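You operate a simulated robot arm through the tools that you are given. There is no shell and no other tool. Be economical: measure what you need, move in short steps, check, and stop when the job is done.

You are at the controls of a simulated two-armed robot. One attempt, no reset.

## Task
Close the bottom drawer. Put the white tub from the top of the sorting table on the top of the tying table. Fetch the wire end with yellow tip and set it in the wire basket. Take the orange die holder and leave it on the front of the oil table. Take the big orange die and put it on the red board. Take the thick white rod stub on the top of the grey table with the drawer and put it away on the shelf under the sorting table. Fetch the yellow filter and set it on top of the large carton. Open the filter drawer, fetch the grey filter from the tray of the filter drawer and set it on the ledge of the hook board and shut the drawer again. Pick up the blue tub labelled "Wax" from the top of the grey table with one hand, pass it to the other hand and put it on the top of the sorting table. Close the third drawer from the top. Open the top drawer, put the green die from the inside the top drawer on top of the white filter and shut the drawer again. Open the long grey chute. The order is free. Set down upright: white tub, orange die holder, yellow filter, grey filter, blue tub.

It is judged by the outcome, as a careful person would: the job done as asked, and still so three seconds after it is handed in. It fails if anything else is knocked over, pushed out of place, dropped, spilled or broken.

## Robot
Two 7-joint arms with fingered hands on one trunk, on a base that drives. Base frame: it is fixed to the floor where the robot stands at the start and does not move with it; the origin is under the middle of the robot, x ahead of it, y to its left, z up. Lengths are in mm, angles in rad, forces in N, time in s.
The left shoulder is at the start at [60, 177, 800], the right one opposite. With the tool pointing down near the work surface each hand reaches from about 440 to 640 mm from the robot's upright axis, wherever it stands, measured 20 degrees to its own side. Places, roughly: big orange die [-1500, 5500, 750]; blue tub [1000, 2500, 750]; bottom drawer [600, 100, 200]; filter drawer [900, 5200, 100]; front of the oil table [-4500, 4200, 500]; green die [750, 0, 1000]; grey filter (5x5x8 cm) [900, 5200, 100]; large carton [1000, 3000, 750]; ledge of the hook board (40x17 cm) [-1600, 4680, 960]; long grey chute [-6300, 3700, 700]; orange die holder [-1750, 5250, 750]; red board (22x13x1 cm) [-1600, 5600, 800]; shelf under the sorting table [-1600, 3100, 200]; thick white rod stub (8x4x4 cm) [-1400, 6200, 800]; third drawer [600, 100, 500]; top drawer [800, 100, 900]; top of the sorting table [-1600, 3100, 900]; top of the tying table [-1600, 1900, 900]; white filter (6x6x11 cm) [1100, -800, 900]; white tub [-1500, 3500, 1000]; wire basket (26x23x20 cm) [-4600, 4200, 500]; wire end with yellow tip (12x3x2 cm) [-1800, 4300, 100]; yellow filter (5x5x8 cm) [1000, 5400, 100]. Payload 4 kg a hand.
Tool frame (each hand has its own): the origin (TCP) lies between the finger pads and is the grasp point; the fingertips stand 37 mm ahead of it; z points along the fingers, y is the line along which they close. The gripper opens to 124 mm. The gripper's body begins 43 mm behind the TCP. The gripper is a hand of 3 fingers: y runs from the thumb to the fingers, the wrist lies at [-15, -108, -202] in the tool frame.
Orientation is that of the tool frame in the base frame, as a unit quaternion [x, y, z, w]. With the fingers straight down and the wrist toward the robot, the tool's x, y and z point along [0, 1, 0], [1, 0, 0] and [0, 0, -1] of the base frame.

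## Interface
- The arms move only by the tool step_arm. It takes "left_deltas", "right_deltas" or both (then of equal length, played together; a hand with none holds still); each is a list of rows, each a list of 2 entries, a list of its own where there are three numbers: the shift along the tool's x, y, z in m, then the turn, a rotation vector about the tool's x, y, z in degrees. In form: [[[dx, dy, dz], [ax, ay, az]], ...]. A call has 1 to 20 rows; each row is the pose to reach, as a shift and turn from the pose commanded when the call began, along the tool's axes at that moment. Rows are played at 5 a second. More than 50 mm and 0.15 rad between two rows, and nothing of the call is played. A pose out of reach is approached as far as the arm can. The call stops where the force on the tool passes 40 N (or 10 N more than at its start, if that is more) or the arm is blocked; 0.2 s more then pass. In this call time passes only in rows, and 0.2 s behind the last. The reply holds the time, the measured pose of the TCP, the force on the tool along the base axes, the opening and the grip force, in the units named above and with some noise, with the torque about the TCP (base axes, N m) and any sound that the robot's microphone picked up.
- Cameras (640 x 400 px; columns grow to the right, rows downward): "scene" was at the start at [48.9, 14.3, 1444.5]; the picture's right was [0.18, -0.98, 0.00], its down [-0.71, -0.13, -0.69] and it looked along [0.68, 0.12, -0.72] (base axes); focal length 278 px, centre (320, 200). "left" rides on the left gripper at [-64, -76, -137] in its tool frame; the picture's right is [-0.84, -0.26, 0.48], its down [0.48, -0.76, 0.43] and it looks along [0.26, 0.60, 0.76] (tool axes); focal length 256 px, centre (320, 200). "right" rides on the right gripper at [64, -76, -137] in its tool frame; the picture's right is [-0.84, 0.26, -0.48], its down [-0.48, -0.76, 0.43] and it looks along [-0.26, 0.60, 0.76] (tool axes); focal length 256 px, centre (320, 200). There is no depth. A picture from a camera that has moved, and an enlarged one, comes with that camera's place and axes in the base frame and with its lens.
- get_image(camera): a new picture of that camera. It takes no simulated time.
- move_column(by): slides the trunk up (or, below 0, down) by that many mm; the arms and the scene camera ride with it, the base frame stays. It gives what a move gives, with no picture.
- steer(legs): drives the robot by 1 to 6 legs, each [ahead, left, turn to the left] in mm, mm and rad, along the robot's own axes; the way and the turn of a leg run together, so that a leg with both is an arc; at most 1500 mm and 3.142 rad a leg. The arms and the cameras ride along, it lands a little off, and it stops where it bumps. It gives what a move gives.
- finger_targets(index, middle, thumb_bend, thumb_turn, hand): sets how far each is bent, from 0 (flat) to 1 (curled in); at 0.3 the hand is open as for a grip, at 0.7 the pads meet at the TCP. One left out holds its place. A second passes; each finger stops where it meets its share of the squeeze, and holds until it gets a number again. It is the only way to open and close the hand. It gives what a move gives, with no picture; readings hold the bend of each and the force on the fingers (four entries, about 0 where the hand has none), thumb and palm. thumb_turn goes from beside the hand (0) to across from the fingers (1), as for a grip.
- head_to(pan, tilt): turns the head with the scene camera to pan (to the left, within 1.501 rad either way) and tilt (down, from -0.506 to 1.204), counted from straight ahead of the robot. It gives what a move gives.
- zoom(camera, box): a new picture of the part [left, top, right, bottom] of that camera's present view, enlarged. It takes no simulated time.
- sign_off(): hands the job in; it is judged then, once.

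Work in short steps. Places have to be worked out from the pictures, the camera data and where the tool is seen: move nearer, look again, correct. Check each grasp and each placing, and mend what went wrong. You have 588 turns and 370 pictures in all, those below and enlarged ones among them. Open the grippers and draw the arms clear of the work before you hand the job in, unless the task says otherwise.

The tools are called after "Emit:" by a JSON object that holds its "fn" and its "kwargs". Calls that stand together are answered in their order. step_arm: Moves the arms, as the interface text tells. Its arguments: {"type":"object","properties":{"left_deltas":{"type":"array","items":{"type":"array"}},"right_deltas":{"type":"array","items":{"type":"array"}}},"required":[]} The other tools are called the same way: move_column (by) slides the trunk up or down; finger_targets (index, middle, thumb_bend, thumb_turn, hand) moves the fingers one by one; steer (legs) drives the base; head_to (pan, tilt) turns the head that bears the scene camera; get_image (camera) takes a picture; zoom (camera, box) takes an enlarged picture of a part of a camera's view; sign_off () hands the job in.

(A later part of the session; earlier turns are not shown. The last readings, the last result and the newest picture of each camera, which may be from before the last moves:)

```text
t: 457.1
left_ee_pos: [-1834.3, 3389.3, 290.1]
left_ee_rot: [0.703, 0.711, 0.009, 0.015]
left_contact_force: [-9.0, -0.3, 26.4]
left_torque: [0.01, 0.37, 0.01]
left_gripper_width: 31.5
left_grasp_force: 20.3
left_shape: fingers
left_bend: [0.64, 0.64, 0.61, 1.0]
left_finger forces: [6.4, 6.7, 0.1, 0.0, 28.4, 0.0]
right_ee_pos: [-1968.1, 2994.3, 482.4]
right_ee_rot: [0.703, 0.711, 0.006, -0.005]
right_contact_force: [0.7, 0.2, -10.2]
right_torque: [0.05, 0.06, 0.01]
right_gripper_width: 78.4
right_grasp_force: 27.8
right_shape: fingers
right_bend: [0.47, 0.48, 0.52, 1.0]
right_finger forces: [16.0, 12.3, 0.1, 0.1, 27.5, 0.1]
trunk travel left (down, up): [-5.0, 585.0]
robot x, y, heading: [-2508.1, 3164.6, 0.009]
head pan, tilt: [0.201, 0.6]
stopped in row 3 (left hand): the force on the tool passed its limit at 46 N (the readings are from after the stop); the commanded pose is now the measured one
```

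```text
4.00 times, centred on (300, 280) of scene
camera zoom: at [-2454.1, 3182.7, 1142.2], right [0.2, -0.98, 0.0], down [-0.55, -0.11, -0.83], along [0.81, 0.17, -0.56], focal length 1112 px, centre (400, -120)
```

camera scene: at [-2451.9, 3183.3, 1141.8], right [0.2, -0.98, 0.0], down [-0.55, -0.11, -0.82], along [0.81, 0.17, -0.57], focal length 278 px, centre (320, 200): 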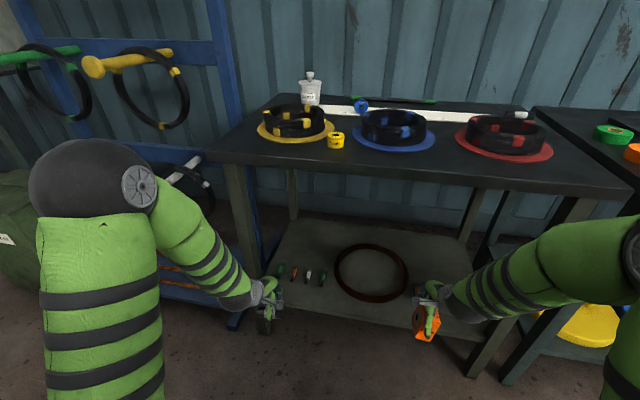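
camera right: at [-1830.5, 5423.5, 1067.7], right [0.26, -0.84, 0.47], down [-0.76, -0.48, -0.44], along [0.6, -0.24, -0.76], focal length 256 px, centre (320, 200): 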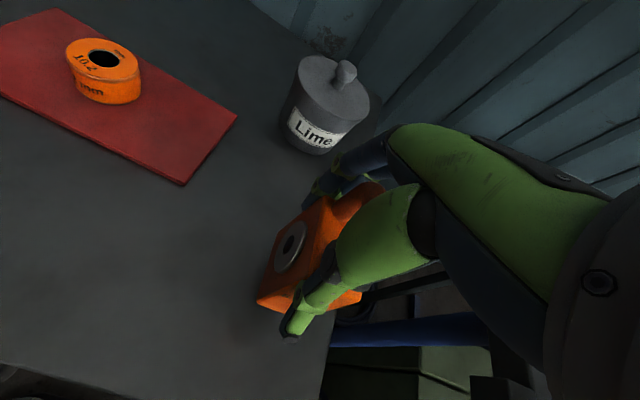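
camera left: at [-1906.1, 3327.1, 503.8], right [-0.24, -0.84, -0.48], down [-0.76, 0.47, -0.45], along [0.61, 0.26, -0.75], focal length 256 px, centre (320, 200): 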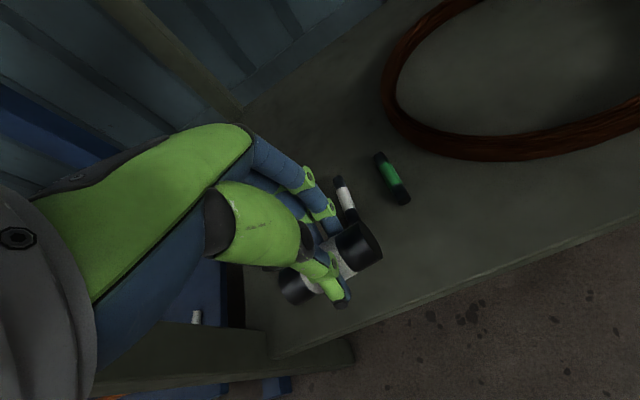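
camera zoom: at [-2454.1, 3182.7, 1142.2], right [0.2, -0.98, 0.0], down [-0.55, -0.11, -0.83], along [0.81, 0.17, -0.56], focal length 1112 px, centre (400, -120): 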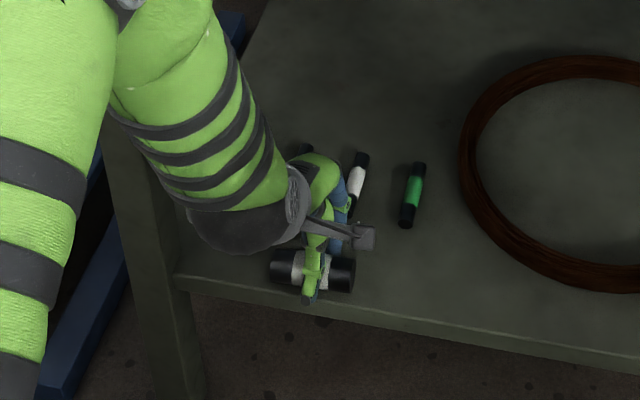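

On the shelf, ~40 mm from the front edge. I relieve slightly, then open in small steps.

Emit:
{"fn": "step_arm", "kwargs": {"left_deltas": [[[0, 0.002, -0.003], [0, 0, 0]]]}}

Emit:
{"fn": "finger_targets", "kwargs": {"hand": "left", "index": 0.58, "middle": 0.58, "thumb_bend": 0.58}}

Emit:
{"fn": "zoom", "kwargs": {"camera": "scene", "box": [240, 230, 360, 330]}}

```text
t: 457.5
left_ee_pos: [-1832.3, 3390.6, 292.2]
left_ee_rot: [0.704, 0.71, 0.007, 0.013]
left_contact_force: [-9.1, 1.3, 18.4]
left_torque: [-0.01, 0.3, 0.04]
left_gripper_width: 31.7
left_grasp_force: 18.9
left_shape: fingers
left_bend: [0.64, 0.64, 0.61, 1.0]
left_finger forces: [5.9, 6.1, 0.0, 0.0, 25.5, 0.0]
right_ee_pos: [-1966.8, 2994.4, 481.3]
right_ee_rot: [0.704, 0.711, 0.008, -0.005]
right_contact_force: [0.2, -0.7, -10.5]
right_torque: [0.05, 0.07, 0.0]
right_gripper_width: 78.0
right_grasp_force: 27.7
right_shape: fingers
right_bend: [0.47, 0.48, 0.52, 1.0]
right_finger forces: [16.0, 12.2, 0.0, 0.0, 27.3, 0.0]
trunk travel left (down, up): [-5.0, 585.0]
robot x, y, heading: [-2511.7, 3166.8, 0.002]
head pan, tilt: [0.201, 0.6]
```

```text
t: 458.5
left_ee_pos: [-1831.3, 3390.1, 290.5]
left_ee_rot: [0.703, 0.711, 0.007, 0.013]
left_contact_force: [-0.7, 0.6, -0.5]
left_torque: [0.02, 0.01, 0.01]
left_gripper_width: 40.6
left_grasp_force: 0.1
left_shape: fingers
left_bend: [0.57, 0.57, 0.57, 1.0]
left_finger forces: [0.0, 0.0, 0.1, 0.0, 0.3, 0.0]
right_ee_pos: [-1966.7, 2994.3, 481.9]
right_ee_rot: [0.703, 0.711, 0.007, -0.004]
right_contact_force: [1.2, -0.9, -10.0]
right_torque: [0.03, 0.07, 0.0]
right_gripper_width: 78.2
right_grasp_force: 27.7
right_shape: fingers
right_bend: [0.47, 0.48, 0.52, 1.0]
right_finger forces: [16.0, 12.2, 0.0, 0.0, 27.4, 0.0]
trunk travel left (down, up): [-5.0, 585.0]
robot x, y, heading: [-2506.8, 3163.7, 0.002]
head pan, tilt: [0.201, 0.6]
```

```text
4.00 times, centred on (300, 280) of scene
camera zoom: at [-2452.2, 3183.3, 1141.8], right [0.2, -0.98, 0.0], down [-0.55, -0.11, -0.82], along [0.81, 0.17, -0.57], focal length 1112 px, centre (400, -120)
```

zoom: 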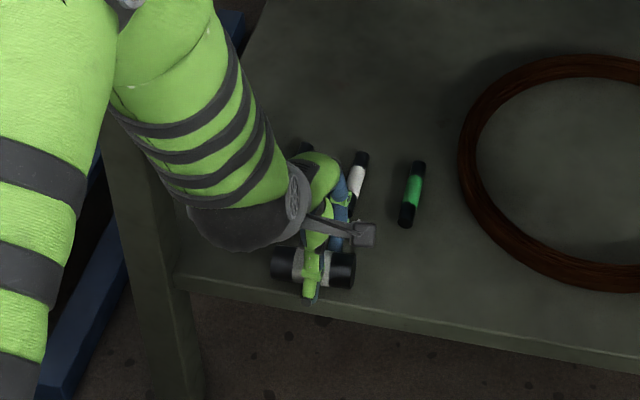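

Rod rests freely. I open a bit more, lift 70 mm, and withdraw from under the table.

Emit:
{"fn": "finger_targets", "kwargs": {"hand": "left", "index": 0.52, "middle": 0.52, "thumb_bend": 0.5}}

Emit:
{"fn": "step_arm", "kwargs": {"left_deltas": [[[0, 0, -0.035], [0, 0, 0]], [[0, 0, -0.075], [0, 0, 0]], [[0, -0.045, -0.08], [0, 0, 0]], [[0, -0.09, -0.08], [0, 0, 0]], [[0, -0.135, -0.08], [0, 0, 0]], [[0, -0.18, -0.08], [0, 0, 0]]]}}

Emit:
{"fn": "zoom", "kwargs": {"camera": "scene", "box": [200, 210, 420, 350]}}

```text
t: 459.5
left_ee_pos: [-1832.7, 3391.0, 291.0]
left_ee_rot: [0.704, 0.71, 0.007, 0.013]
left_contact_force: [-0.5, -0.1, 0.7]
left_torque: [-0.01, -0.02, 0.0]
left_gripper_width: 58.8
left_grasp_force: 0.1
left_shape: fingers
left_bend: [0.52, 0.52, 0.5, 1.0]
left_finger forces: [0.1, 0.0, 0.0, 0.0, 0.0, 0.0]
right_ee_pos: [-1965.5, 2995.7, 482.5]
right_ee_rot: [0.704, 0.711, 0.007, -0.004]
right_contact_force: [-0.1, 0.8, -9.9]
right_torque: [0.04, 0.07, 0.01]
right_gripper_width: 78.1
right_grasp_force: 28.3
right_shape: fingers
right_bend: [0.47, 0.48, 0.52, 1.0]
right_finger forces: [16.0, 12.2, 0.0, 0.0, 27.5, 0.1]
trunk travel left (down, up): [-5.0, 585.0]
robot x, y, heading: [-2510.0, 3166.1, 0.002]
head pan, tilt: [0.201, 0.6]
```

```text
t: 460.9
left_ee_pos: [-2013.8, 3388.3, 365.0]
left_ee_rot: [0.703, 0.711, 0.006, 0.014]
left_contact_force: [-0.6, 0.1, 0.3]
left_torque: [-0.01, -0.01, 0.02]
left_gripper_width: 59.1
left_grasp_force: 0.1
left_shape: fingers
left_bend: [0.52, 0.52, 0.5, 1.0]
left_finger forces: [0.1, 0.1, 0.0, 0.0, 0.1, 0.0]
right_ee_pos: [-1965.3, 2995.3, 481.1]
right_ee_rot: [0.704, 0.711, 0.008, -0.005]
right_contact_force: [0.6, 0.3, -10.5]
right_torque: [0.06, 0.14, 0.02]
right_gripper_width: 78.0
right_grasp_force: 27.8
right_shape: fingers
right_bend: [0.47, 0.48, 0.52, 1.0]
right_finger forces: [16.0, 12.2, 0.0, 0.0, 27.2, 0.0]
trunk travel left (down, up): [-5.0, 585.0]
robot x, y, heading: [-2508.9, 3167.9, 0.004]
head pan, tilt: [0.201, 0.6]
```

```text
2.86 times, centred on (310, 280) of scene
camera zoom: at [-2452.1, 3183.2, 1141.8], right [0.2, -0.98, 0.0], down [-0.55, -0.11, -0.82], along [0.81, 0.17, -0.57], focal length 794 px, centre (349, -29)
```

zoom: 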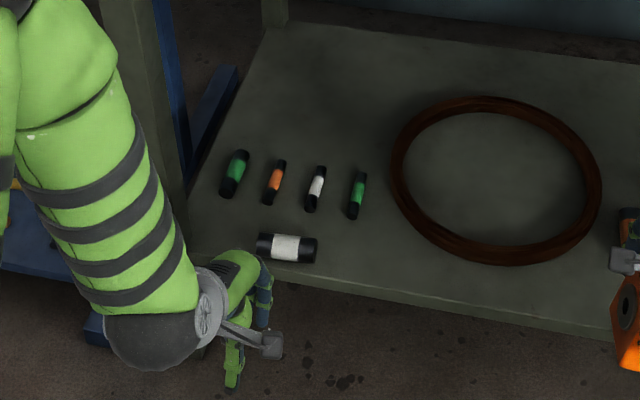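

The rod stub lies on the shelf. Next the wire end (≈(-1800, 4300, 100)); I back up and move left to look.

Emit:
{"fn": "steer", "kwargs": {"legs": [[-130, 0, 0], [0, 900, 0]]}}

Emit:
{"fn": "head_to", "kwargs": {"pan": 0.2, "tilt": 0.75}}

Emit:
{"fn": "get_image", "kwargs": {"camera": "scene"}}

```text
t: 466.5
left_ee_pos: [-2150.7, 4283.3, 365.2]
left_ee_rot: [0.701, 0.713, 0.008, 0.013]
left_contact_force: [0.3, -0.4, -0.9]
left_torque: [0.02, -0.04, 0.02]
left_gripper_width: 59.2
left_grasp_force: 0.0
left_shape: fingers
left_bend: [0.52, 0.52, 0.5, 1.0]
left_finger forces: [0.0, 0.0, 0.0, 0.0, 0.0, 0.1]
right_ee_pos: [-2100.0, 3889.2, 482.0]
right_ee_rot: [0.701, 0.713, 0.007, -0.005]
right_contact_force: [-0.9, 0.5, -10.4]
right_torque: [0.06, 0.09, 0.05]
right_gripper_width: 78.0
right_grasp_force: 27.6
right_shape: fingers
right_bend: [0.47, 0.48, 0.52, 1.0]
right_finger forces: [15.8, 12.3, 0.0, 0.1, 27.2, 0.0]
trunk travel left (down, up): [-5.0, 585.0]
robot x, y, heading: [-2641.1, 4059.4, 0.008]
head pan, tilt: [0.201, 0.6]
```

```text
t: 467.2
left_ee_pos: [-2149.7, 4283.4, 366.0]
left_ee_rot: [0.701, 0.713, 0.007, 0.013]
left_contact_force: [1.0, 0.4, 0.2]
left_torque: [0.02, -0.02, -0.01]
left_gripper_width: 58.9
left_grasp_force: 0.1
left_shape: fingers
left_bend: [0.52, 0.52, 0.5, 1.0]
left_finger forces: [0.0, 0.0, 0.1, 0.0, 0.1, 0.0]
right_ee_pos: [-2101.3, 3889.5, 481.1]
right_ee_rot: [0.701, 0.713, 0.007, -0.005]
right_contact_force: [-0.3, 0.5, -10.5]
right_torque: [0.04, 0.1, 0.02]
right_gripper_width: 78.2
right_grasp_force: 27.7
right_shape: fingers
right_bend: [0.47, 0.48, 0.52, 1.0]
right_finger forces: [15.8, 12.1, 0.0, 0.0, 27.1, 0.1]
trunk travel left (down, up): [-5.0, 585.0]
robot x, y, heading: [-2641.4, 4054.6, 0.007]
head pan, tilt: [0.201, 0.75]
```

```text
167 pictures are left
camera scene: at [-2592.6, 4074.5, 1129.0], right [0.21, -0.98, 0.0], down [-0.67, -0.14, -0.73], along [0.72, 0.15, -0.68], focal length 278 px, centre (320, 200)
```

scene: 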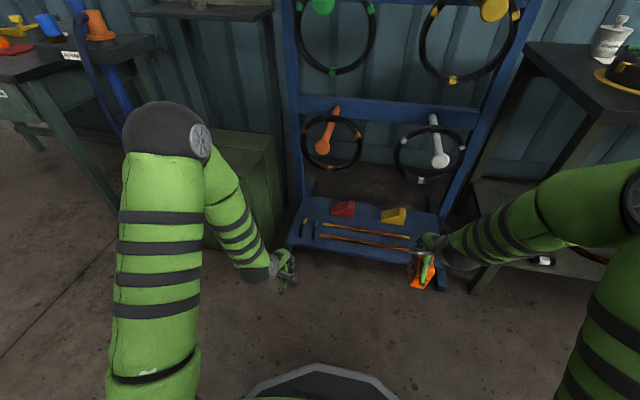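

Emit:
{"fn": "zoom", "kwargs": {"camera": "scene", "box": [270, 180, 460, 290]}}

Emit:
{"fn": "get_image", "kwargs": {"camera": "left"}}

```text
3.37 times, centred on (365, 235) of scene
camera zoom: at [-2592.6, 4074.5, 1129.0], right [0.21, -0.98, 0.0], down [-0.67, -0.14, -0.73], along [0.72, 0.15, -0.68], focal length 937 px, centre (168, 82)
```

zoom: 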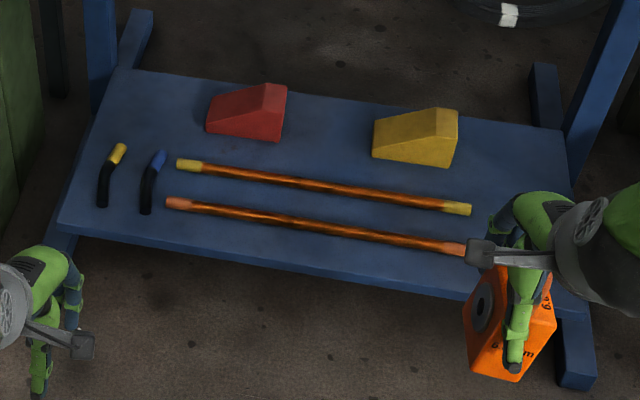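

```text
165 pictures are left
camera left: at [-2229.0, 4219.5, 499.1], right [-0.23, -0.85, -0.48], down [-0.76, 0.47, -0.46], along [0.61, 0.26, -0.75], focal length 256 px, centre (320, 200)
```

left: 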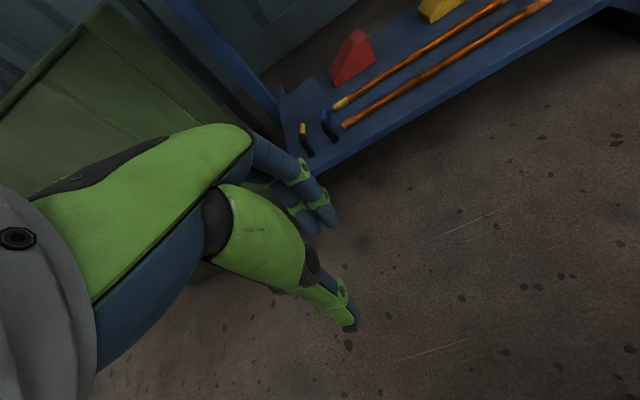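

The short bent wire with the yellow tip lies along x at about (-1720, 4341, ~105). I retract the right hand and turn the left hand -90° (wrist inward, away from the waste box).

Emit:
{"fn": "step_arm", "kwargs": {"right_deltas": [[[0, -0.008, 0], [0, 0, 0]], [[0, -0.016, 0], [0, 0, 0]], [[0, -0.024, 0], [0, 0, 0]], [[0, -0.032, 0], [0, 0, 0]], [[0, -0.04, 0], [0, 0, 0]], [[0, -0.048, 0], [0, 0, 0]], [[0, -0.056, 0], [0, 0, 0]], [[0, -0.064, 0], [0, 0, 0]], [[0, -0.072, 0], [0, 0, 0]], [[0, -0.08, 0], [0, 0, 0]], [[0, -0.085, 0], [0, 0, 0]]], "left_deltas": [[[-0.008, 0.008, -0.005], [0, 0, -8]], [[-0.016, 0.016, -0.01], [0, 0, -16]], [[-0.024, 0.024, -0.015], [0, 0, -24]], [[-0.032, 0.032, -0.02], [0, 0, -32]], [[-0.04, 0.04, -0.025], [0, 0, -40]], [[-0.048, 0.048, -0.03], [0, 0, -48]], [[-0.056, 0.056, -0.03], [0, 0, -56]], [[-0.064, 0.064, -0.03], [0, 0, -64]], [[-0.072, 0.072, -0.03], [0, 0, -72]], [[-0.08, 0.08, -0.03], [0, 0, -80]], [[-0.09, 0.088, -0.03], [0, 0, -88]]]}}

```text
t: 469.6
left_ee_pos: [-2061.9, 4195.6, 398.4]
left_ee_rot: [0.008, 1.0, -0.004, 0.014]
left_contact_force: [-0.6, -0.5, -0.5]
left_torque: [0.04, 0.0, -0.03]
left_gripper_width: 59.1
left_grasp_force: 0.1
left_shape: fingers
left_bend: [0.52, 0.52, 0.5, 1.0]
left_finger forces: [0.0, 0.0, 0.0, 0.1, 0.0, 0.0]
right_ee_pos: [-2183.1, 3888.6, 480.8]
right_ee_rot: [0.701, 0.713, 0.007, -0.005]
right_contact_force: [0.5, -1.3, -10.2]
right_torque: [0.04, 0.11, -0.01]
right_gripper_width: 78.2
right_grasp_force: 26.7
right_shape: fingers
right_bend: [0.47, 0.48, 0.52, 1.0]
right_finger forces: [15.6, 12.0, 0.0, 0.0, 26.8, 0.0]
trunk travel left (down, up): [-5.0, 585.0]
robot x, y, heading: [-2642.5, 4055.2, 0.011]
head pan, tilt: [0.201, 0.75]
```

Works. I drive nearer (250 ahead, 145 left) and look with the left camera.

Emit:
{"fn": "steer", "kwargs": {"legs": [[250, 142, 0]]}}

Emit:
{"fn": "get_image", "kwargs": {"camera": "left"}}

Emit:
{"fn": "get_image", "kwargs": {"camera": "scene"}}

```text
t: 471.4
left_ee_pos: [-1859.0, 4313.1, 393.3]
left_ee_rot: [0.02, 1.0, -0.003, 0.001]
left_contact_force: [0.5, 0.3, 0.5]
left_torque: [0.0, 0.01, -0.01]
left_gripper_width: 59.1
left_grasp_force: 0.0
left_shape: fingers
left_bend: [0.52, 0.52, 0.5, 1.0]
left_finger forces: [0.0, 0.0, 0.0, 0.0, 0.0, 0.0]
right_ee_pos: [-1969.2, 4012.8, 480.1]
right_ee_rot: [0.701, 0.713, 0.005, -0.006]
right_contact_force: [0.7, -0.8, -10.2]
right_torque: [0.03, 0.13, 0.0]
right_gripper_width: 78.0
right_grasp_force: 27.7
right_shape: fingers
right_bend: [0.47, 0.48, 0.52, 1.0]
right_finger forces: [15.4, 12.3, 0.0, 0.0, 26.3, 0.1]
trunk travel left (down, up): [-5.0, 585.0]
robot x, y, heading: [-2428.0, 4184.0, 0.01]
head pan, tilt: [0.201, 0.75]
stopped in leg 1: the robot was blocked; the commanded pose is now the measured one
```

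```text
164 pictures are left
camera left: at [-1799.1, 4234.6, 529.0], right [0.83, -0.29, -0.48], down [-0.51, -0.74, -0.43], along [-0.23, 0.6, -0.76], focal length 256 px, centre (320, 200)
```

left: 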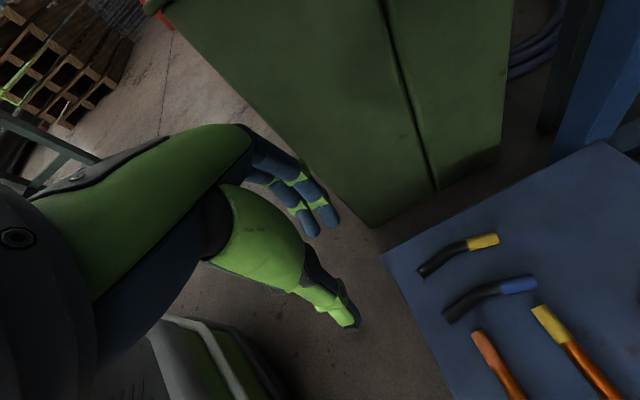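

```text
163 pictures are left
camera scene: at [-2376.7, 4199.8, 1129.0], right [0.21, -0.98, 0.0], down [-0.67, -0.14, -0.73], along [0.72, 0.15, -0.68], focal length 278 px, centre (320, 200)
```

scene: 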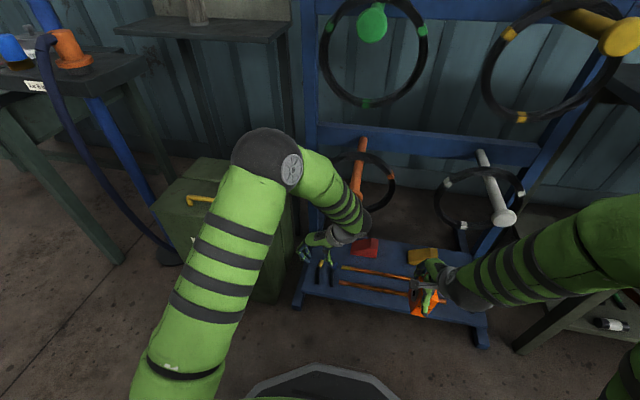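

The base reported a block although nothing obvious touches. I back off 20 mm and retry with a short straight move.

Emit:
{"fn": "steer", "kwargs": {"legs": [[-20, -10, 0]]}}

Emit:
{"fn": "zoom", "kwargs": {"camera": "scene", "box": [140, 110, 400, 320]}}

```text
t: 472.2
left_ee_pos: [-1878.9, 4302.5, 392.6]
left_ee_rot: [0.022, 1.0, -0.004, 0.002]
left_contact_force: [0.9, -0.1, 0.3]
left_torque: [-0.02, 0.02, -0.02]
left_gripper_width: 59.2
left_grasp_force: 0.1
left_shape: fingers
left_bend: [0.52, 0.52, 0.5, 1.0]
left_finger forces: [0.0, 0.0, 0.1, 0.0, 0.1, 0.1]
right_ee_pos: [-1988.6, 4003.1, 480.5]
right_ee_rot: [0.701, 0.713, 0.005, -0.005]
right_contact_force: [-0.5, 0.0, -10.2]
right_torque: [0.02, 0.06, 0.04]
right_gripper_width: 77.7
right_grasp_force: 27.0
right_shape: fingers
right_bend: [0.47, 0.48, 0.52, 1.0]
right_finger forces: [15.5, 12.2, 0.0, 0.0, 26.4, 0.0]
trunk travel left (down, up): [-5.0, 585.0]
robot x, y, heading: [-2447.0, 4170.9, 0.008]
head pan, tilt: [0.201, 0.75]
```

```text
1.90 times, centred on (270, 215) of scene
camera zoom: at [-2396.7, 4189.7, 1129.0], right [0.21, -0.98, 0.0], down [-0.67, -0.14, -0.73], along [0.72, 0.15, -0.68], focal length 530 px, centre (415, 171)
```

zoom: 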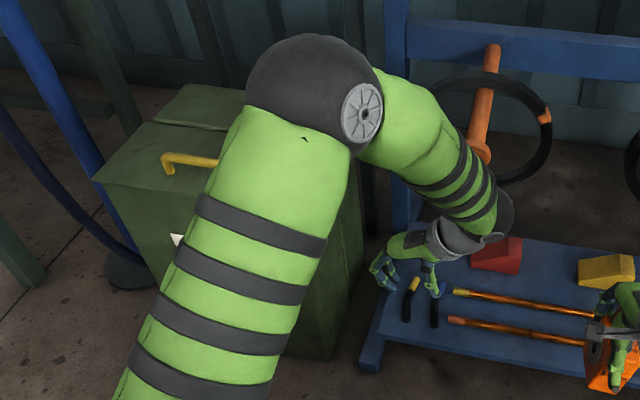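

Emit:
{"fn": "steer", "kwargs": {"legs": [[80, 0, 0]]}}

```text
t: 473.2
left_ee_pos: [-1861.4, 4298.4, 382.6]
left_ee_rot: [0.038, 0.999, 0.003, -0.026]
left_contact_force: [0.0, -0.4, -0.2]
left_torque: [-0.01, 0.01, -0.02]
left_gripper_width: 59.3
left_grasp_force: 0.0
left_shape: fingers
left_bend: [0.52, 0.52, 0.5, 1.0]
left_finger forces: [0.0, 0.1, 0.0, 0.1, 0.1, 0.0]
right_ee_pos: [-1939.4, 4005.8, 478.3]
right_ee_rot: [0.7, 0.714, 0.003, -0.008]
right_contact_force: [0.4, -0.4, -10.1]
right_torque: [0.04, 0.12, 0.03]
right_gripper_width: 77.9
right_grasp_force: 27.3
right_shape: fingers
right_bend: [0.47, 0.48, 0.52, 1.0]
right_finger forces: [15.7, 12.3, 0.0, 0.1, 26.6, 0.0]
trunk travel left (down, up): [-5.0, 585.0]
robot x, y, heading: [-2393.8, 4174.7, 0.011]
head pan, tilt: [0.201, 0.75]
stopped in leg 1: the robot was blocked; the commanded pose is now the measured one
```

The left wrist met the orange peg (end at ≈(-1834, 4215, 650)). I back off, check the ring still hangs, and will come in low beneath it.

Emit:
{"fn": "steer", "kwargs": {"legs": [[-130, 0, 0]]}}

Emit:
{"fn": "get_image", "kwargs": {"camera": "scene"}}

```text
t: 474.5
left_ee_pos: [-1989.6, 4298.6, 382.3]
left_ee_rot: [0.037, 0.999, 0.003, -0.027]
left_contact_force: [0.9, -0.2, -0.4]
left_torque: [0.01, -0.04, 0.0]
left_gripper_width: 59.1
left_grasp_force: 0.1
left_shape: fingers
left_bend: [0.52, 0.52, 0.5, 1.0]
left_finger forces: [0.0, 0.0, 0.0, 0.1, 0.0, 0.0]
right_ee_pos: [-2067.2, 4004.9, 479.1]
right_ee_rot: [0.7, 0.715, 0.005, -0.006]
right_contact_force: [-0.2, 0.1, -10.2]
right_torque: [0.01, 0.09, -0.01]
right_gripper_width: 77.7
right_grasp_force: 27.5
right_shape: fingers
right_bend: [0.47, 0.48, 0.52, 1.0]
right_finger forces: [15.6, 12.2, 0.0, 0.0, 26.6, 0.0]
trunk travel left (down, up): [-5.0, 585.0]
robot x, y, heading: [-2531.5, 4173.2, 0.012]
head pan, tilt: [0.201, 0.75]
```

```text
161 pictures are left
camera scene: at [-2475.5, 4189.1, 1129.0], right [0.21, -0.98, 0.0], down [-0.67, -0.14, -0.73], along [0.71, 0.15, -0.68], focal length 278 px, centre (320, 200)
```

scene: 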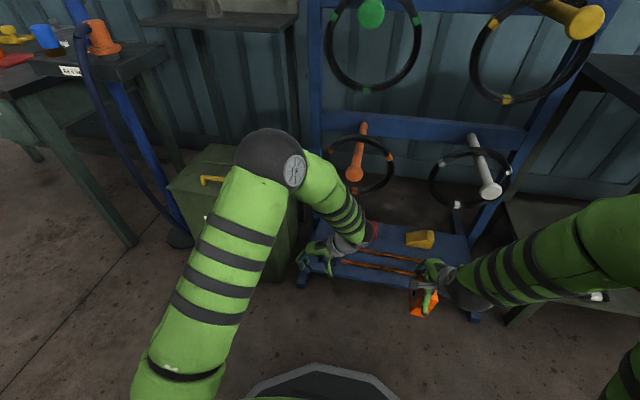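

The ring still hangs. I lower the left hand to z≈195 and tilt it 20° forward.

Emit:
{"fn": "step_arm", "kwargs": {"left_deltas": [[[0, 0, 0.04], [0, -5, 0]], [[0, 0, 0.08], [0, -10, 0]], [[0, 0, 0.12], [0, -15, 0]], [[0, 0, 0.16], [0, -20, 0]], [[0, 0, 0.19], [0, -23, 0]]]}}

Emit:
{"fn": "get_image", "kwargs": {"camera": "left"}}

```text
t: 475.7
left_ee_pos: [-1999.8, 4299.9, 194.0]
left_ee_rot: [0.037, 0.984, -0.004, 0.173]
left_contact_force: [0.1, -0.1, 0.3]
left_torque: [-0.01, 0.02, -0.01]
left_gripper_width: 59.2
left_grasp_force: 0.2
left_shape: fingers
left_bend: [0.52, 0.52, 0.5, 1.0]
left_finger forces: [0.1, 0.0, 0.0, 0.1, 0.1, 0.1]
right_ee_pos: [-2067.4, 4003.9, 481.0]
right_ee_rot: [0.699, 0.715, 0.005, -0.006]
right_contact_force: [-0.8, -0.7, -10.2]
right_torque: [0.02, 0.07, 0.03]
right_gripper_width: 77.7
right_grasp_force: 27.0
right_shape: fingers
right_bend: [0.47, 0.48, 0.52, 1.0]
right_finger forces: [15.6, 12.0, 0.0, 0.1, 26.4, 0.1]
trunk travel left (down, up): [-5.0, 585.0]
robot x, y, heading: [-2527.3, 4172.9, 0.015]
head pan, tilt: [0.201, 0.75]
```

```text
160 pictures are left
camera left: at [-1992.3, 4222.0, 341.0], right [0.93, -0.33, -0.17], down [-0.36, -0.73, -0.58], along [0.07, 0.6, -0.8], focal length 256 px, centre (320, 200)
```

left: 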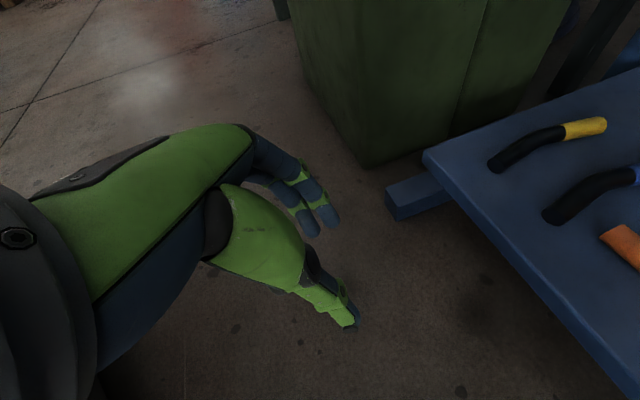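

Wire end refined: centre (-1760, 4337), z≈146. I narrow the fingers, extend the left arm low, then drive in.

Emit:
{"fn": "finger_targets", "kwargs": {"hand": "left", "index": 0.55, "middle": 0.55, "thumb_bend": 0.55}}

Emit:
{"fn": "step_arm", "kwargs": {"left_deltas": [[[-0.037, 0.002, 0.0], [0, 0, 0]], [[-0.075, 0.004, 0.008], [0, 0, 0]], [[-0.113, 0.006, 0.019], [0, 0, 0]]]}}

Emit:
{"fn": "steer", "kwargs": {"legs": [[0, 36, -0.012]]}}

Emit:
{"fn": "get_image", "kwargs": {"camera": "left"}}

```text
t: 476.7
left_ee_pos: [-2000.5, 4298.9, 191.6]
left_ee_rot: [0.037, 0.984, -0.005, 0.173]
left_contact_force: [-0.1, 0.1, -1.1]
left_torque: [0.01, 0.0, 0.01]
left_gripper_width: 46.9
left_grasp_force: 0.0
left_shape: fingers
left_bend: [0.55, 0.55, 0.55, 1.0]
left_finger forces: [0.0, 0.0, 0.0, 0.1, 0.1, 0.1]
right_ee_pos: [-2067.0, 4004.8, 481.2]
right_ee_rot: [0.699, 0.715, 0.006, -0.006]
right_contact_force: [0.4, 0.5, -9.8]
right_torque: [0.05, 0.06, 0.0]
right_gripper_width: 77.7
right_grasp_force: 27.3
right_shape: fingers
right_bend: [0.47, 0.48, 0.52, 1.0]
right_finger forces: [15.6, 12.0, 0.1, 0.0, 26.4, 0.1]
trunk travel left (down, up): [-5.0, 585.0]
robot x, y, heading: [-2527.5, 4171.7, 0.006]
head pan, tilt: [0.201, 0.75]
```

```text
t: 477.5
left_ee_pos: [-1887.1, 4296.6, 214.6]
left_ee_rot: [0.038, 0.984, -0.005, 0.173]
left_contact_force: [-0.2, 0.6, -0.5]
left_torque: [-0.01, -0.01, 0.0]
left_gripper_width: 46.7
left_grasp_force: 0.0
left_shape: fingers
left_bend: [0.55, 0.55, 0.55, 1.0]
left_finger forces: [0.0, 0.0, 0.1, 0.0, 0.0, 0.0]
right_ee_pos: [-2067.1, 4003.8, 480.6]
right_ee_rot: [0.699, 0.715, 0.005, -0.007]
right_contact_force: [-0.3, -0.2, -11.4]
right_torque: [0.04, 0.07, -0.02]
right_gripper_width: 77.8
right_grasp_force: 27.4
right_shape: fingers
right_bend: [0.47, 0.48, 0.52, 1.0]
right_finger forces: [15.6, 12.0, 0.1, 0.0, 26.3, 0.0]
trunk travel left (down, up): [-5.0, 585.0]
robot x, y, heading: [-2528.0, 4175.1, 0.008]
head pan, tilt: [0.201, 0.75]
```

```text
t: 478.4
left_ee_pos: [-1886.8, 4324.3, 213.4]
left_ee_rot: [0.043, 0.984, -0.005, 0.173]
left_contact_force: [0.2, 0.1, 0.0]
left_torque: [0.02, -0.02, -0.03]
left_gripper_width: 46.9
left_grasp_force: 0.1
left_shape: fingers
left_bend: [0.55, 0.55, 0.55, 1.0]
left_finger forces: [0.0, 0.0, 0.1, 0.0, 0.0, 0.0]
right_ee_pos: [-2070.0, 4033.8, 480.1]
right_ee_rot: [0.704, 0.71, 0.004, -0.006]
right_contact_force: [0.4, 0.1, -9.9]
right_torque: [0.05, 0.11, 0.0]
right_gripper_width: 77.9
right_grasp_force: 27.2
right_shape: fingers
right_bend: [0.47, 0.48, 0.52, 1.0]
right_finger forces: [15.6, 12.1, 0.0, 0.1, 26.3, 0.1]
trunk travel left (down, up): [-5.0, 585.0]
robot x, y, heading: [-2529.4, 4206.9, 0.002]
head pan, tilt: [0.201, 0.75]
```

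```text
159 pictures are left
camera left: at [-1879.9, 4246.8, 363.3], right [0.93, -0.34, -0.17], down [-0.37, -0.73, -0.58], along [0.07, 0.6, -0.8], focal length 256 px, centre (320, 200)
```

left: 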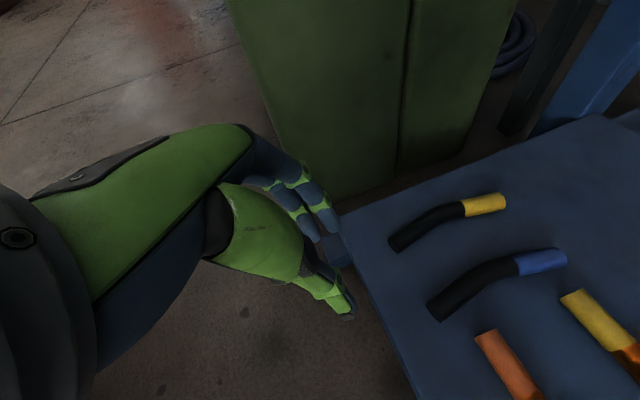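

Wire centre ≈ (-1765, 4335). I drive 100 mm forward, 10 left, then look.

Emit:
{"fn": "steer", "kwargs": {"legs": [[102, 10, 0]]}}

Emit:
{"fn": "get_image", "kwargs": {"camera": "left"}}

```text
t: 479.5
left_ee_pos: [-1785.7, 4333.5, 214.7]
left_ee_rot: [0.043, 0.984, -0.006, 0.173]
left_contact_force: [0.8, -0.3, 0.8]
left_torque: [-0.01, -0.02, 0.01]
left_gripper_width: 46.9
left_grasp_force: 0.1
left_shape: fingers
left_bend: [0.55, 0.55, 0.55, 1.0]
left_finger forces: [0.1, 0.1, 0.0, 0.0, 0.0, 0.0]
right_ee_pos: [-1967.1, 4043.8, 480.6]
right_ee_rot: [0.704, 0.71, 0.004, -0.006]
right_contact_force: [0.9, -0.7, -10.2]
right_torque: [0.07, 0.08, 0.0]
right_gripper_width: 78.0
right_grasp_force: 26.7
right_shape: fingers
right_bend: [0.47, 0.48, 0.52, 1.0]
right_finger forces: [15.5, 11.9, 0.1, 0.0, 26.1, 0.0]
trunk travel left (down, up): [-5.0, 585.0]
robot x, y, heading: [-2427.8, 4220.5, 0.003]
head pan, tilt: [0.201, 0.75]
```

```text
158 pictures are left
camera left: at [-1778.6, 4256.6, 363.3], right [0.93, -0.34, -0.17], down [-0.37, -0.73, -0.58], along [0.07, 0.6, -0.8], focal length 256 px, centre (320, 200)
```

left: 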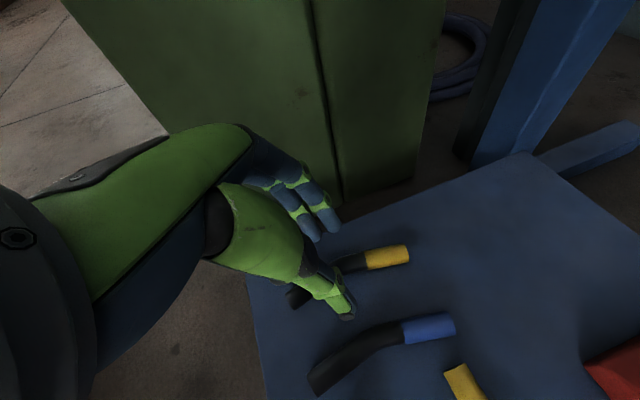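

Thumb and fingers straddle the wire. I descend 40 mm.

Emit:
{"fn": "step_arm", "kwargs": {"left_deltas": [[[0.007, 0, 0.02], [0, 0, 0]], [[0.0135, 0, 0.037], [0, 0, 0]]]}}

Emit:
{"fn": "get_image", "kwargs": {"camera": "left"}}

```text
t: 480.1
left_ee_pos: [-1784.0, 4336.8, 179.5]
left_ee_rot: [0.042, 0.983, -0.002, 0.177]
left_contact_force: [-5.9, 5.3, 27.7]
left_torque: [0.88, 0.1, 0.19]
left_gripper_width: 47.1
left_grasp_force: 14.4
left_shape: fingers
left_bend: [0.55, 0.53, 0.55, 1.0]
left_finger forces: [0.0, 26.2, 0.0, 0.0, 2.3, 0.1]
right_ee_pos: [-1968.8, 4044.8, 480.7]
right_ee_rot: [0.704, 0.71, 0.005, -0.006]
right_contact_force: [0.0, -0.4, -9.3]
right_torque: [0.02, 0.12, 0.01]
right_gripper_width: 78.0
right_grasp_force: 27.4
right_shape: fingers
right_bend: [0.47, 0.48, 0.52, 1.0]
right_finger forces: [15.4, 12.0, 0.0, 0.0, 26.1, 0.0]
trunk travel left (down, up): [-5.0, 585.0]
robot x, y, heading: [-2429.3, 4218.0, 0.0]
head pan, tilt: [0.201, 0.75]
```

```text
157 pictures are left
camera left: at [-1777.8, 4258.7, 327.8], right [0.93, -0.33, -0.17], down [-0.37, -0.73, -0.58], along [0.07, 0.6, -0.8], focal length 256 px, centre (320, 200)
```

left: 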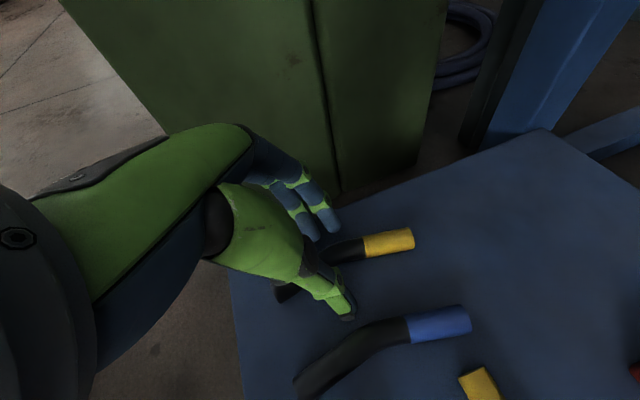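

A finger touches the rack surface, so depth is right. I lift 3 mm and close.

Emit:
{"fn": "step_arm", "kwargs": {"left_deltas": [[[0, 0, -0.004], [0, 0, 0]]]}}

Emit:
{"fn": "finger_targets", "kwargs": {"hand": "left", "index": 0.72, "middle": 0.72, "thumb_bend": 0.7}}

Emit:
{"fn": "get_image", "kwargs": {"camera": "left"}}

```text
t: 480.5
left_ee_pos: [-1785.5, 4334.9, 180.4]
left_ee_rot: [0.043, 0.984, -0.005, 0.175]
left_contact_force: [2.6, 5.6, 22.9]
left_torque: [0.84, -0.23, 0.0]
left_gripper_width: 46.4
left_grasp_force: 11.4
left_shape: fingers
left_bend: [0.55, 0.53, 0.55, 1.0]
left_finger forces: [0.1, 21.9, 0.0, 0.0, 0.2, 0.0]
right_ee_pos: [-1968.5, 4044.1, 480.2]
right_ee_rot: [0.704, 0.711, 0.006, -0.006]
right_contact_force: [0.0, 1.0, -10.2]
right_torque: [0.04, 0.09, 0.02]
right_gripper_width: 77.8
right_grasp_force: 27.3
right_shape: fingers
right_bend: [0.47, 0.48, 0.52, 1.0]
right_finger forces: [15.5, 12.0, 0.1, 0.0, 26.1, 0.1]
trunk travel left (down, up): [-5.0, 585.0]
robot x, y, heading: [-2424.3, 4213.9, -0.003]
head pan, tilt: [0.201, 0.75]
```

```text
t: 481.5
left_ee_pos: [-1787.1, 4334.8, 178.2]
left_ee_rot: [0.043, 0.984, -0.006, 0.173]
left_contact_force: [1.5, 2.0, 9.6]
left_torque: [-0.03, -0.1, 0.0]
left_gripper_width: 15.6
left_grasp_force: 14.8
left_shape: fingers
left_bend: [0.65, 0.67, 0.67, 1.0]
left_finger forces: [7.1, 7.4, 0.0, 0.0, 14.4, 0.0]
right_ee_pos: [-1967.7, 4043.5, 479.9]
right_ee_rot: [0.704, 0.71, 0.006, -0.006]
right_contact_force: [-0.7, 0.0, -9.1]
right_torque: [0.08, 0.08, -0.02]
right_gripper_width: 78.0
right_grasp_force: 26.3
right_shape: fingers
right_bend: [0.47, 0.48, 0.52, 1.0]
right_finger forces: [15.5, 11.9, 0.0, 0.0, 26.0, 0.0]
trunk travel left (down, up): [-5.0, 585.0]
robot x, y, heading: [-2426.5, 4220.7, 0.0]
head pan, tilt: [0.201, 0.75]
```

```text
156 pictures are left
camera left: at [-1780.4, 4256.6, 327.7], right [0.93, -0.34, -0.17], down [-0.37, -0.73, -0.58], along [0.07, 0.6, -0.8], focal length 256 px, centre (320, 200)
```

left: 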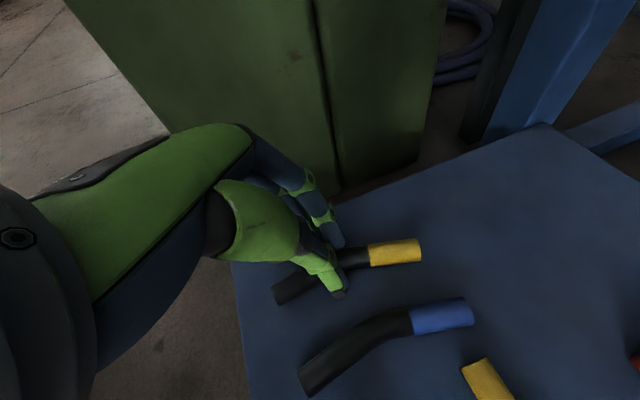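

Gripped (16 mm). I lift 35 mm and back straight out, staying below the ring.

Emit:
{"fn": "step_arm", "kwargs": {"left_deltas": [[[-0.006, 0, -0.017], [0, 0, 0]], [[-0.013, 0, -0.036], [0, 0, 0]]]}}

Emit:
{"fn": "steer", "kwargs": {"legs": [[-260, 0, 0]]}}

Emit:
{"fn": "get_image", "kwargs": {"camera": "left"}}

Emit:
{"fn": "get_image", "kwargs": {"camera": "scene"}}

```text
t: 482.1
left_ee_pos: [-1787.4, 4333.4, 215.9]
left_ee_rot: [0.044, 0.984, -0.006, 0.172]
left_contact_force: [0.0, -0.4, -2.0]
left_torque: [0.0, 0.02, 0.01]
left_gripper_width: 12.1
left_grasp_force: 10.1
left_shape: fingers
left_bend: [0.71, 0.67, 0.66, 1.0]
left_finger forces: [4.6, 6.2, 0.1, 0.0, 9.7, 0.1]
right_ee_pos: [-1968.9, 4044.1, 479.6]
right_ee_rot: [0.704, 0.71, 0.005, -0.006]
right_contact_force: [0.0, 0.2, -10.1]
right_torque: [0.07, 0.09, -0.02]
right_gripper_width: 77.7
right_grasp_force: 26.6
right_shape: fingers
right_bend: [0.47, 0.48, 0.52, 1.0]
right_finger forces: [15.5, 11.9, 0.0, 0.0, 26.0, 0.0]
trunk travel left (down, up): [-5.0, 585.0]
robot x, y, heading: [-2427.9, 4217.1, 0.003]
head pan, tilt: [0.201, 0.75]
```

```text
t: 484.0
left_ee_pos: [-2046.2, 4332.2, 216.6]
left_ee_rot: [0.045, 0.984, -0.006, 0.173]
left_contact_force: [-0.3, 0.1, -1.7]
left_torque: [-0.01, 0.05, 0.02]
left_gripper_width: 12.6
left_grasp_force: 10.0
left_shape: fingers
left_bend: [0.71, 0.67, 0.66, 1.0]
left_finger forces: [4.7, 6.3, 0.0, 0.0, 9.7, 0.1]
right_ee_pos: [-2227.5, 4042.1, 480.1]
right_ee_rot: [0.705, 0.709, 0.004, -0.007]
right_contact_force: [0.4, -0.1, -9.4]
right_torque: [0.04, 0.09, 0.01]
right_gripper_width: 77.7
right_grasp_force: 26.6
right_shape: fingers
right_bend: [0.47, 0.48, 0.52, 1.0]
right_finger forces: [15.4, 12.0, 0.0, 0.0, 26.0, 0.1]
trunk travel left (down, up): [-5.0, 585.0]
robot x, y, heading: [-2684.3, 4217.0, -0.004]
head pan, tilt: [0.201, 0.75]
```

```text
155 pictures are left
camera left: at [-2039.1, 4254.7, 366.0], right [0.92, -0.34, -0.17], down [-0.37, -0.73, -0.58], along [0.07, 0.6, -0.8], focal length 256 px, centre (320, 200)
```

left: 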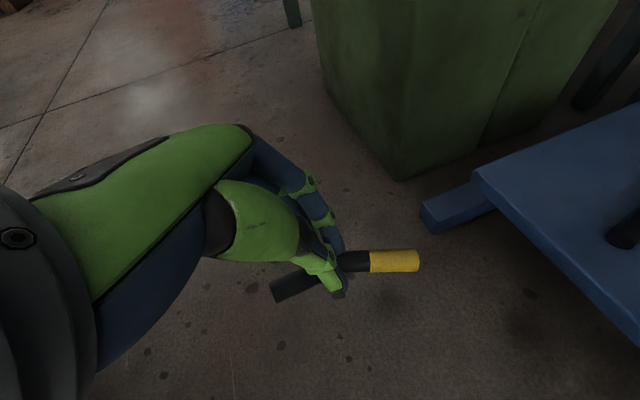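

```text
154 pictures are left
camera scene: at [-2633.3, 4234.4, 1128.9], right [0.2, -0.98, 0.0], down [-0.67, -0.13, -0.73], along [0.72, 0.14, -0.68], focal length 278 px, centre (320, 200)
```

scene: 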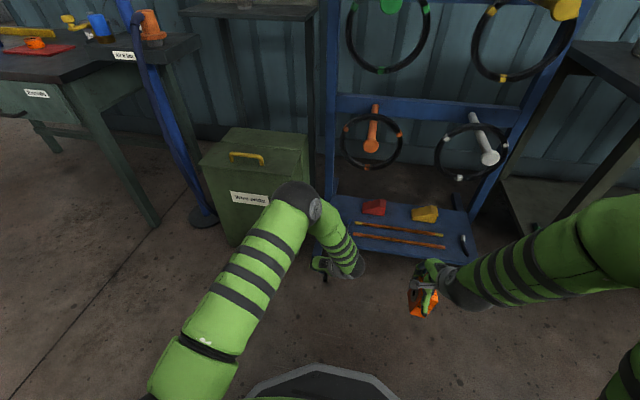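

Both objects held. I raise the trunk and look toward the oil table area (left/back).

Emit:
{"fn": "move_column", "kwargs": {"by": 400}}

Emit:
{"fn": "head_to", "kwargs": {"pan": 1.5, "tilt": 0.35}}

Emit:
{"fn": "get_image", "kwargs": {"camera": "scene"}}

Emit:
{"fn": "head_to", "kwargs": {"pan": -1.5, "tilt": 0.35}}

Emit:
{"fn": "get_image", "kwargs": {"camera": "scene"}}

```text
t: 487.8
left_ee_pos: [-2045.4, 4332.4, 616.7]
left_ee_rot: [0.045, 0.984, -0.006, 0.173]
left_contact_force: [-0.8, 0.5, -1.4]
left_torque: [0.0, 0.02, -0.01]
left_gripper_width: 12.0
left_grasp_force: 10.3
left_shape: fingers
left_bend: [0.71, 0.67, 0.66, 1.0]
left_finger forces: [4.7, 6.3, 0.0, 0.0, 9.6, 0.0]
right_ee_pos: [-2227.3, 4043.4, 881.2]
right_ee_rot: [0.706, 0.708, 0.004, -0.006]
right_contact_force: [0.3, 0.2, -10.6]
right_torque: [0.03, 0.08, -0.01]
right_gripper_width: 77.3
right_grasp_force: 26.1
right_shape: fingers
right_bend: [0.47, 0.48, 0.52, 1.0]
right_finger forces: [15.4, 11.9, 0.0, 0.0, 25.8, 0.0]
trunk travel left (down, up): [-405.0, 185.0]
robot x, y, heading: [-2685.0, 4218.2, 0.001]
head pan, tilt: [0.201, 0.75]
```

```text
t: 489.3
left_ee_pos: [-2045.7, 4331.7, 616.7]
left_ee_rot: [0.045, 0.984, -0.006, 0.173]
left_contact_force: [-0.9, 0.2, -1.4]
left_torque: [0.01, 0.05, 0.04]
left_gripper_width: 12.2
left_grasp_force: 10.6
left_shape: fingers
left_bend: [0.71, 0.67, 0.66, 1.0]
left_finger forces: [4.7, 6.3, 0.0, 0.0, 9.5, 0.0]
right_ee_pos: [-2227.3, 4043.0, 879.8]
right_ee_rot: [0.705, 0.709, 0.005, -0.006]
right_contact_force: [-0.9, 0.5, -9.8]
right_torque: [-0.01, 0.08, 0.02]
right_gripper_width: 77.7
right_grasp_force: 26.4
right_shape: fingers
right_bend: [0.47, 0.48, 0.52, 1.0]
right_finger forces: [15.4, 11.9, 0.1, 0.0, 25.9, 0.1]
trunk travel left (down, up): [-405.0, 185.0]
robot x, y, heading: [-2687.9, 4218.0, -0.0]
head pan, tilt: [1.499, 0.351]
```

```text
153 pictures are left
camera scene: at [-2707.3, 4311.0, 1564.6], right [1.0, -0.08, 0.0], down [-0.03, -0.34, -0.94], along [0.07, 0.94, -0.34], focal length 278 px, centre (320, 200)
```

scene: 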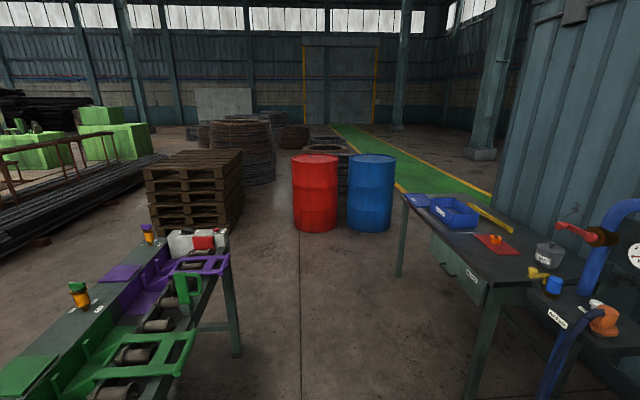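

```text
t: 491.9
left_ee_pos: [-2045.8, 4332.1, 616.2]
left_ee_rot: [0.046, 0.984, -0.006, 0.173]
left_contact_force: [-0.2, -0.4, -1.0]
left_torque: [0.02, 0.07, 0.03]
left_gripper_width: 12.0
left_grasp_force: 10.7
left_shape: fingers
left_bend: [0.71, 0.67, 0.66, 1.0]
left_finger forces: [4.8, 6.3, 0.0, 0.0, 9.6, 0.0]
right_ee_pos: [-2226.9, 4043.3, 880.9]
right_ee_rot: [0.705, 0.709, 0.004, -0.007]
right_contact_force: [0.6, 0.3, -10.5]
right_torque: [0.06, 0.07, -0.01]
right_gripper_width: 77.7
right_grasp_force: 26.3
right_shape: fingers
right_bend: [0.47, 0.48, 0.52, 1.0]
right_finger forces: [15.4, 11.8, 0.0, 0.0, 25.8, 0.1]
trunk travel left (down, up): [-405.0, 185.0]
robot x, y, heading: [-2686.9, 4216.8, -0.006]
head pan, tilt: [-1.499, 0.351]
```

```text
152 pictures are left
camera scene: at [-2708.0, 4125.2, 1564.6], right [-1.0, -0.07, 0.0], down [-0.02, 0.34, -0.94], along [0.06, -0.94, -0.34], focal length 278 px, centre (320, 200)
```

scene: 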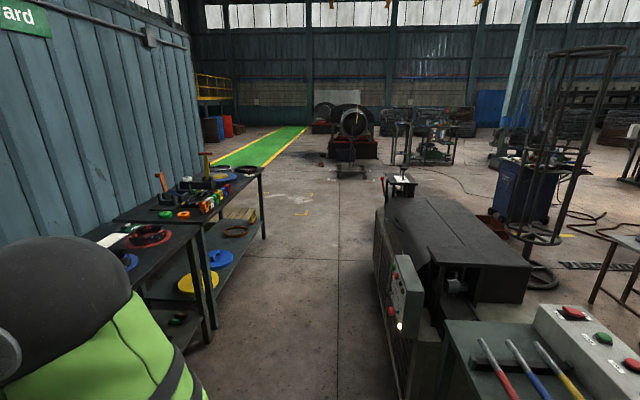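

Machines line x≈-3100…-3600; the oil table lies behind them. I go round via y≈6500: strafe left, turn to face -x, and look.

Emit:
{"fn": "steer", "kwargs": {"legs": [[60, 1150, 0], [0, 1180, 0], [0, 0, 1.57], [0, 0, 1.57]]}}

Emit:
{"fn": "head_to", "kwargs": {"pan": 0.4, "tilt": 0.35}}

Emit:
{"fn": "get_image", "kwargs": {"camera": "scene"}}

```text
t: 511.0
left_ee_pos: [-3261.4, 6438.7, 617.5]
left_ee_rot: [0.984, -0.049, -0.173, -0.008]
left_contact_force: [0.2, -0.2, -1.9]
left_torque: [0.01, -0.03, 0.0]
left_gripper_width: 11.3
left_grasp_force: 9.3
left_shape: fingers
left_bend: [0.71, 0.67, 0.66, 1.0]
left_finger forces: [4.3, 6.1, 0.1, 0.1, 8.9, 0.0]
right_ee_pos: [-3077.8, 6726.2, 880.1]
right_ee_rot: [-0.706, 0.708, -0.006, -0.006]
right_contact_force: [-0.3, 0.3, -9.8]
right_torque: [-0.04, -0.08, -0.01]
right_gripper_width: 77.2
right_grasp_force: 24.4
right_shape: fingers
right_bend: [0.47, 0.48, 0.53, 1.0]
right_finger forces: [14.3, 11.4, 0.1, 0.1, 24.2, 0.1]
trunk travel left (down, up): [-405.0, 185.0]
robot x, y, heading: [-2621.2, 6545.9, 3.129]
head pan, tilt: [-1.499, 0.351]
```

```text
t: 512.8
left_ee_pos: [-3261.6, 6439.4, 617.7]
left_ee_rot: [0.984, -0.049, -0.173, -0.006]
left_contact_force: [-1.0, -0.5, -1.3]
left_torque: [0.01, -0.04, 0.03]
left_gripper_width: 11.4
left_grasp_force: 9.2
left_shape: fingers
left_bend: [0.71, 0.67, 0.66, 1.0]
left_finger forces: [4.4, 6.1, 0.0, 0.0, 8.9, 0.1]
right_ee_pos: [-3076.5, 6726.8, 878.8]
right_ee_rot: [-0.706, 0.708, -0.006, -0.004]
right_contact_force: [-0.1, -0.1, -10.2]
right_torque: [-0.04, -0.1, 0.0]
right_gripper_width: 76.8
right_grasp_force: 24.7
right_shape: fingers
right_bend: [0.47, 0.48, 0.53, 1.0]
right_finger forces: [14.5, 11.6, 0.0, 0.0, 24.5, 0.0]
trunk travel left (down, up): [-405.0, 185.0]
robot x, y, heading: [-2621.0, 6549.1, 3.138]
head pan, tilt: [0.4, 0.351]
```

```text
151 pictures are left
camera scene: at [-2678.6, 6512.9, 1564.6], right [-0.38, 0.93, 0.0], down [0.32, 0.13, -0.94], along [-0.87, -0.36, -0.34], focal length 278 px, centre (320, 200)
```

scene: 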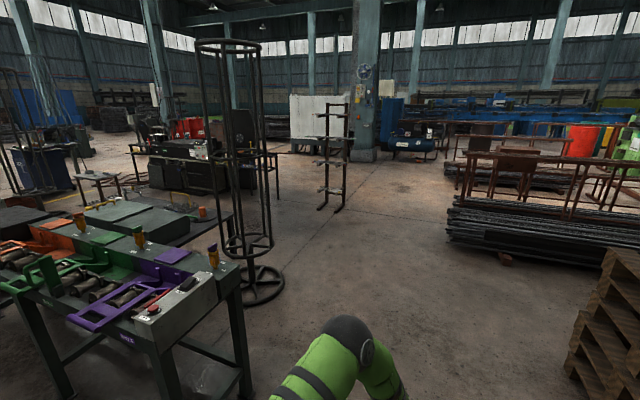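

Emit:
{"fn": "zoom", "kwargs": {"camera": "scene", "box": [20, 100, 380, 320]}}

```text
1.78 times, centred on (200, 210) of scene
camera zoom: at [-2678.6, 6512.9, 1564.6], right [-0.38, 0.93, 0.0], down [0.32, 0.13, -0.94], along [-0.87, -0.36, -0.34], focal length 494 px, centre (533, 182)
```

zoom: 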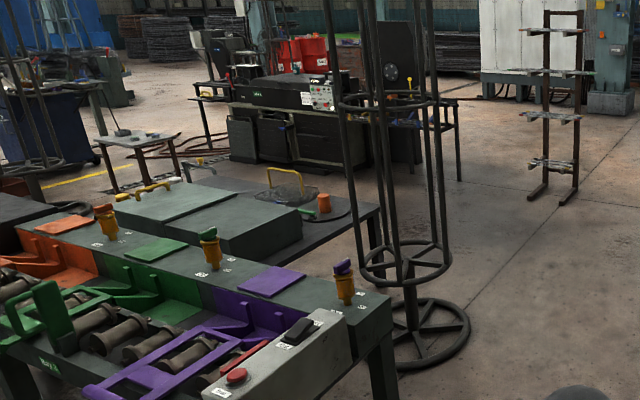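

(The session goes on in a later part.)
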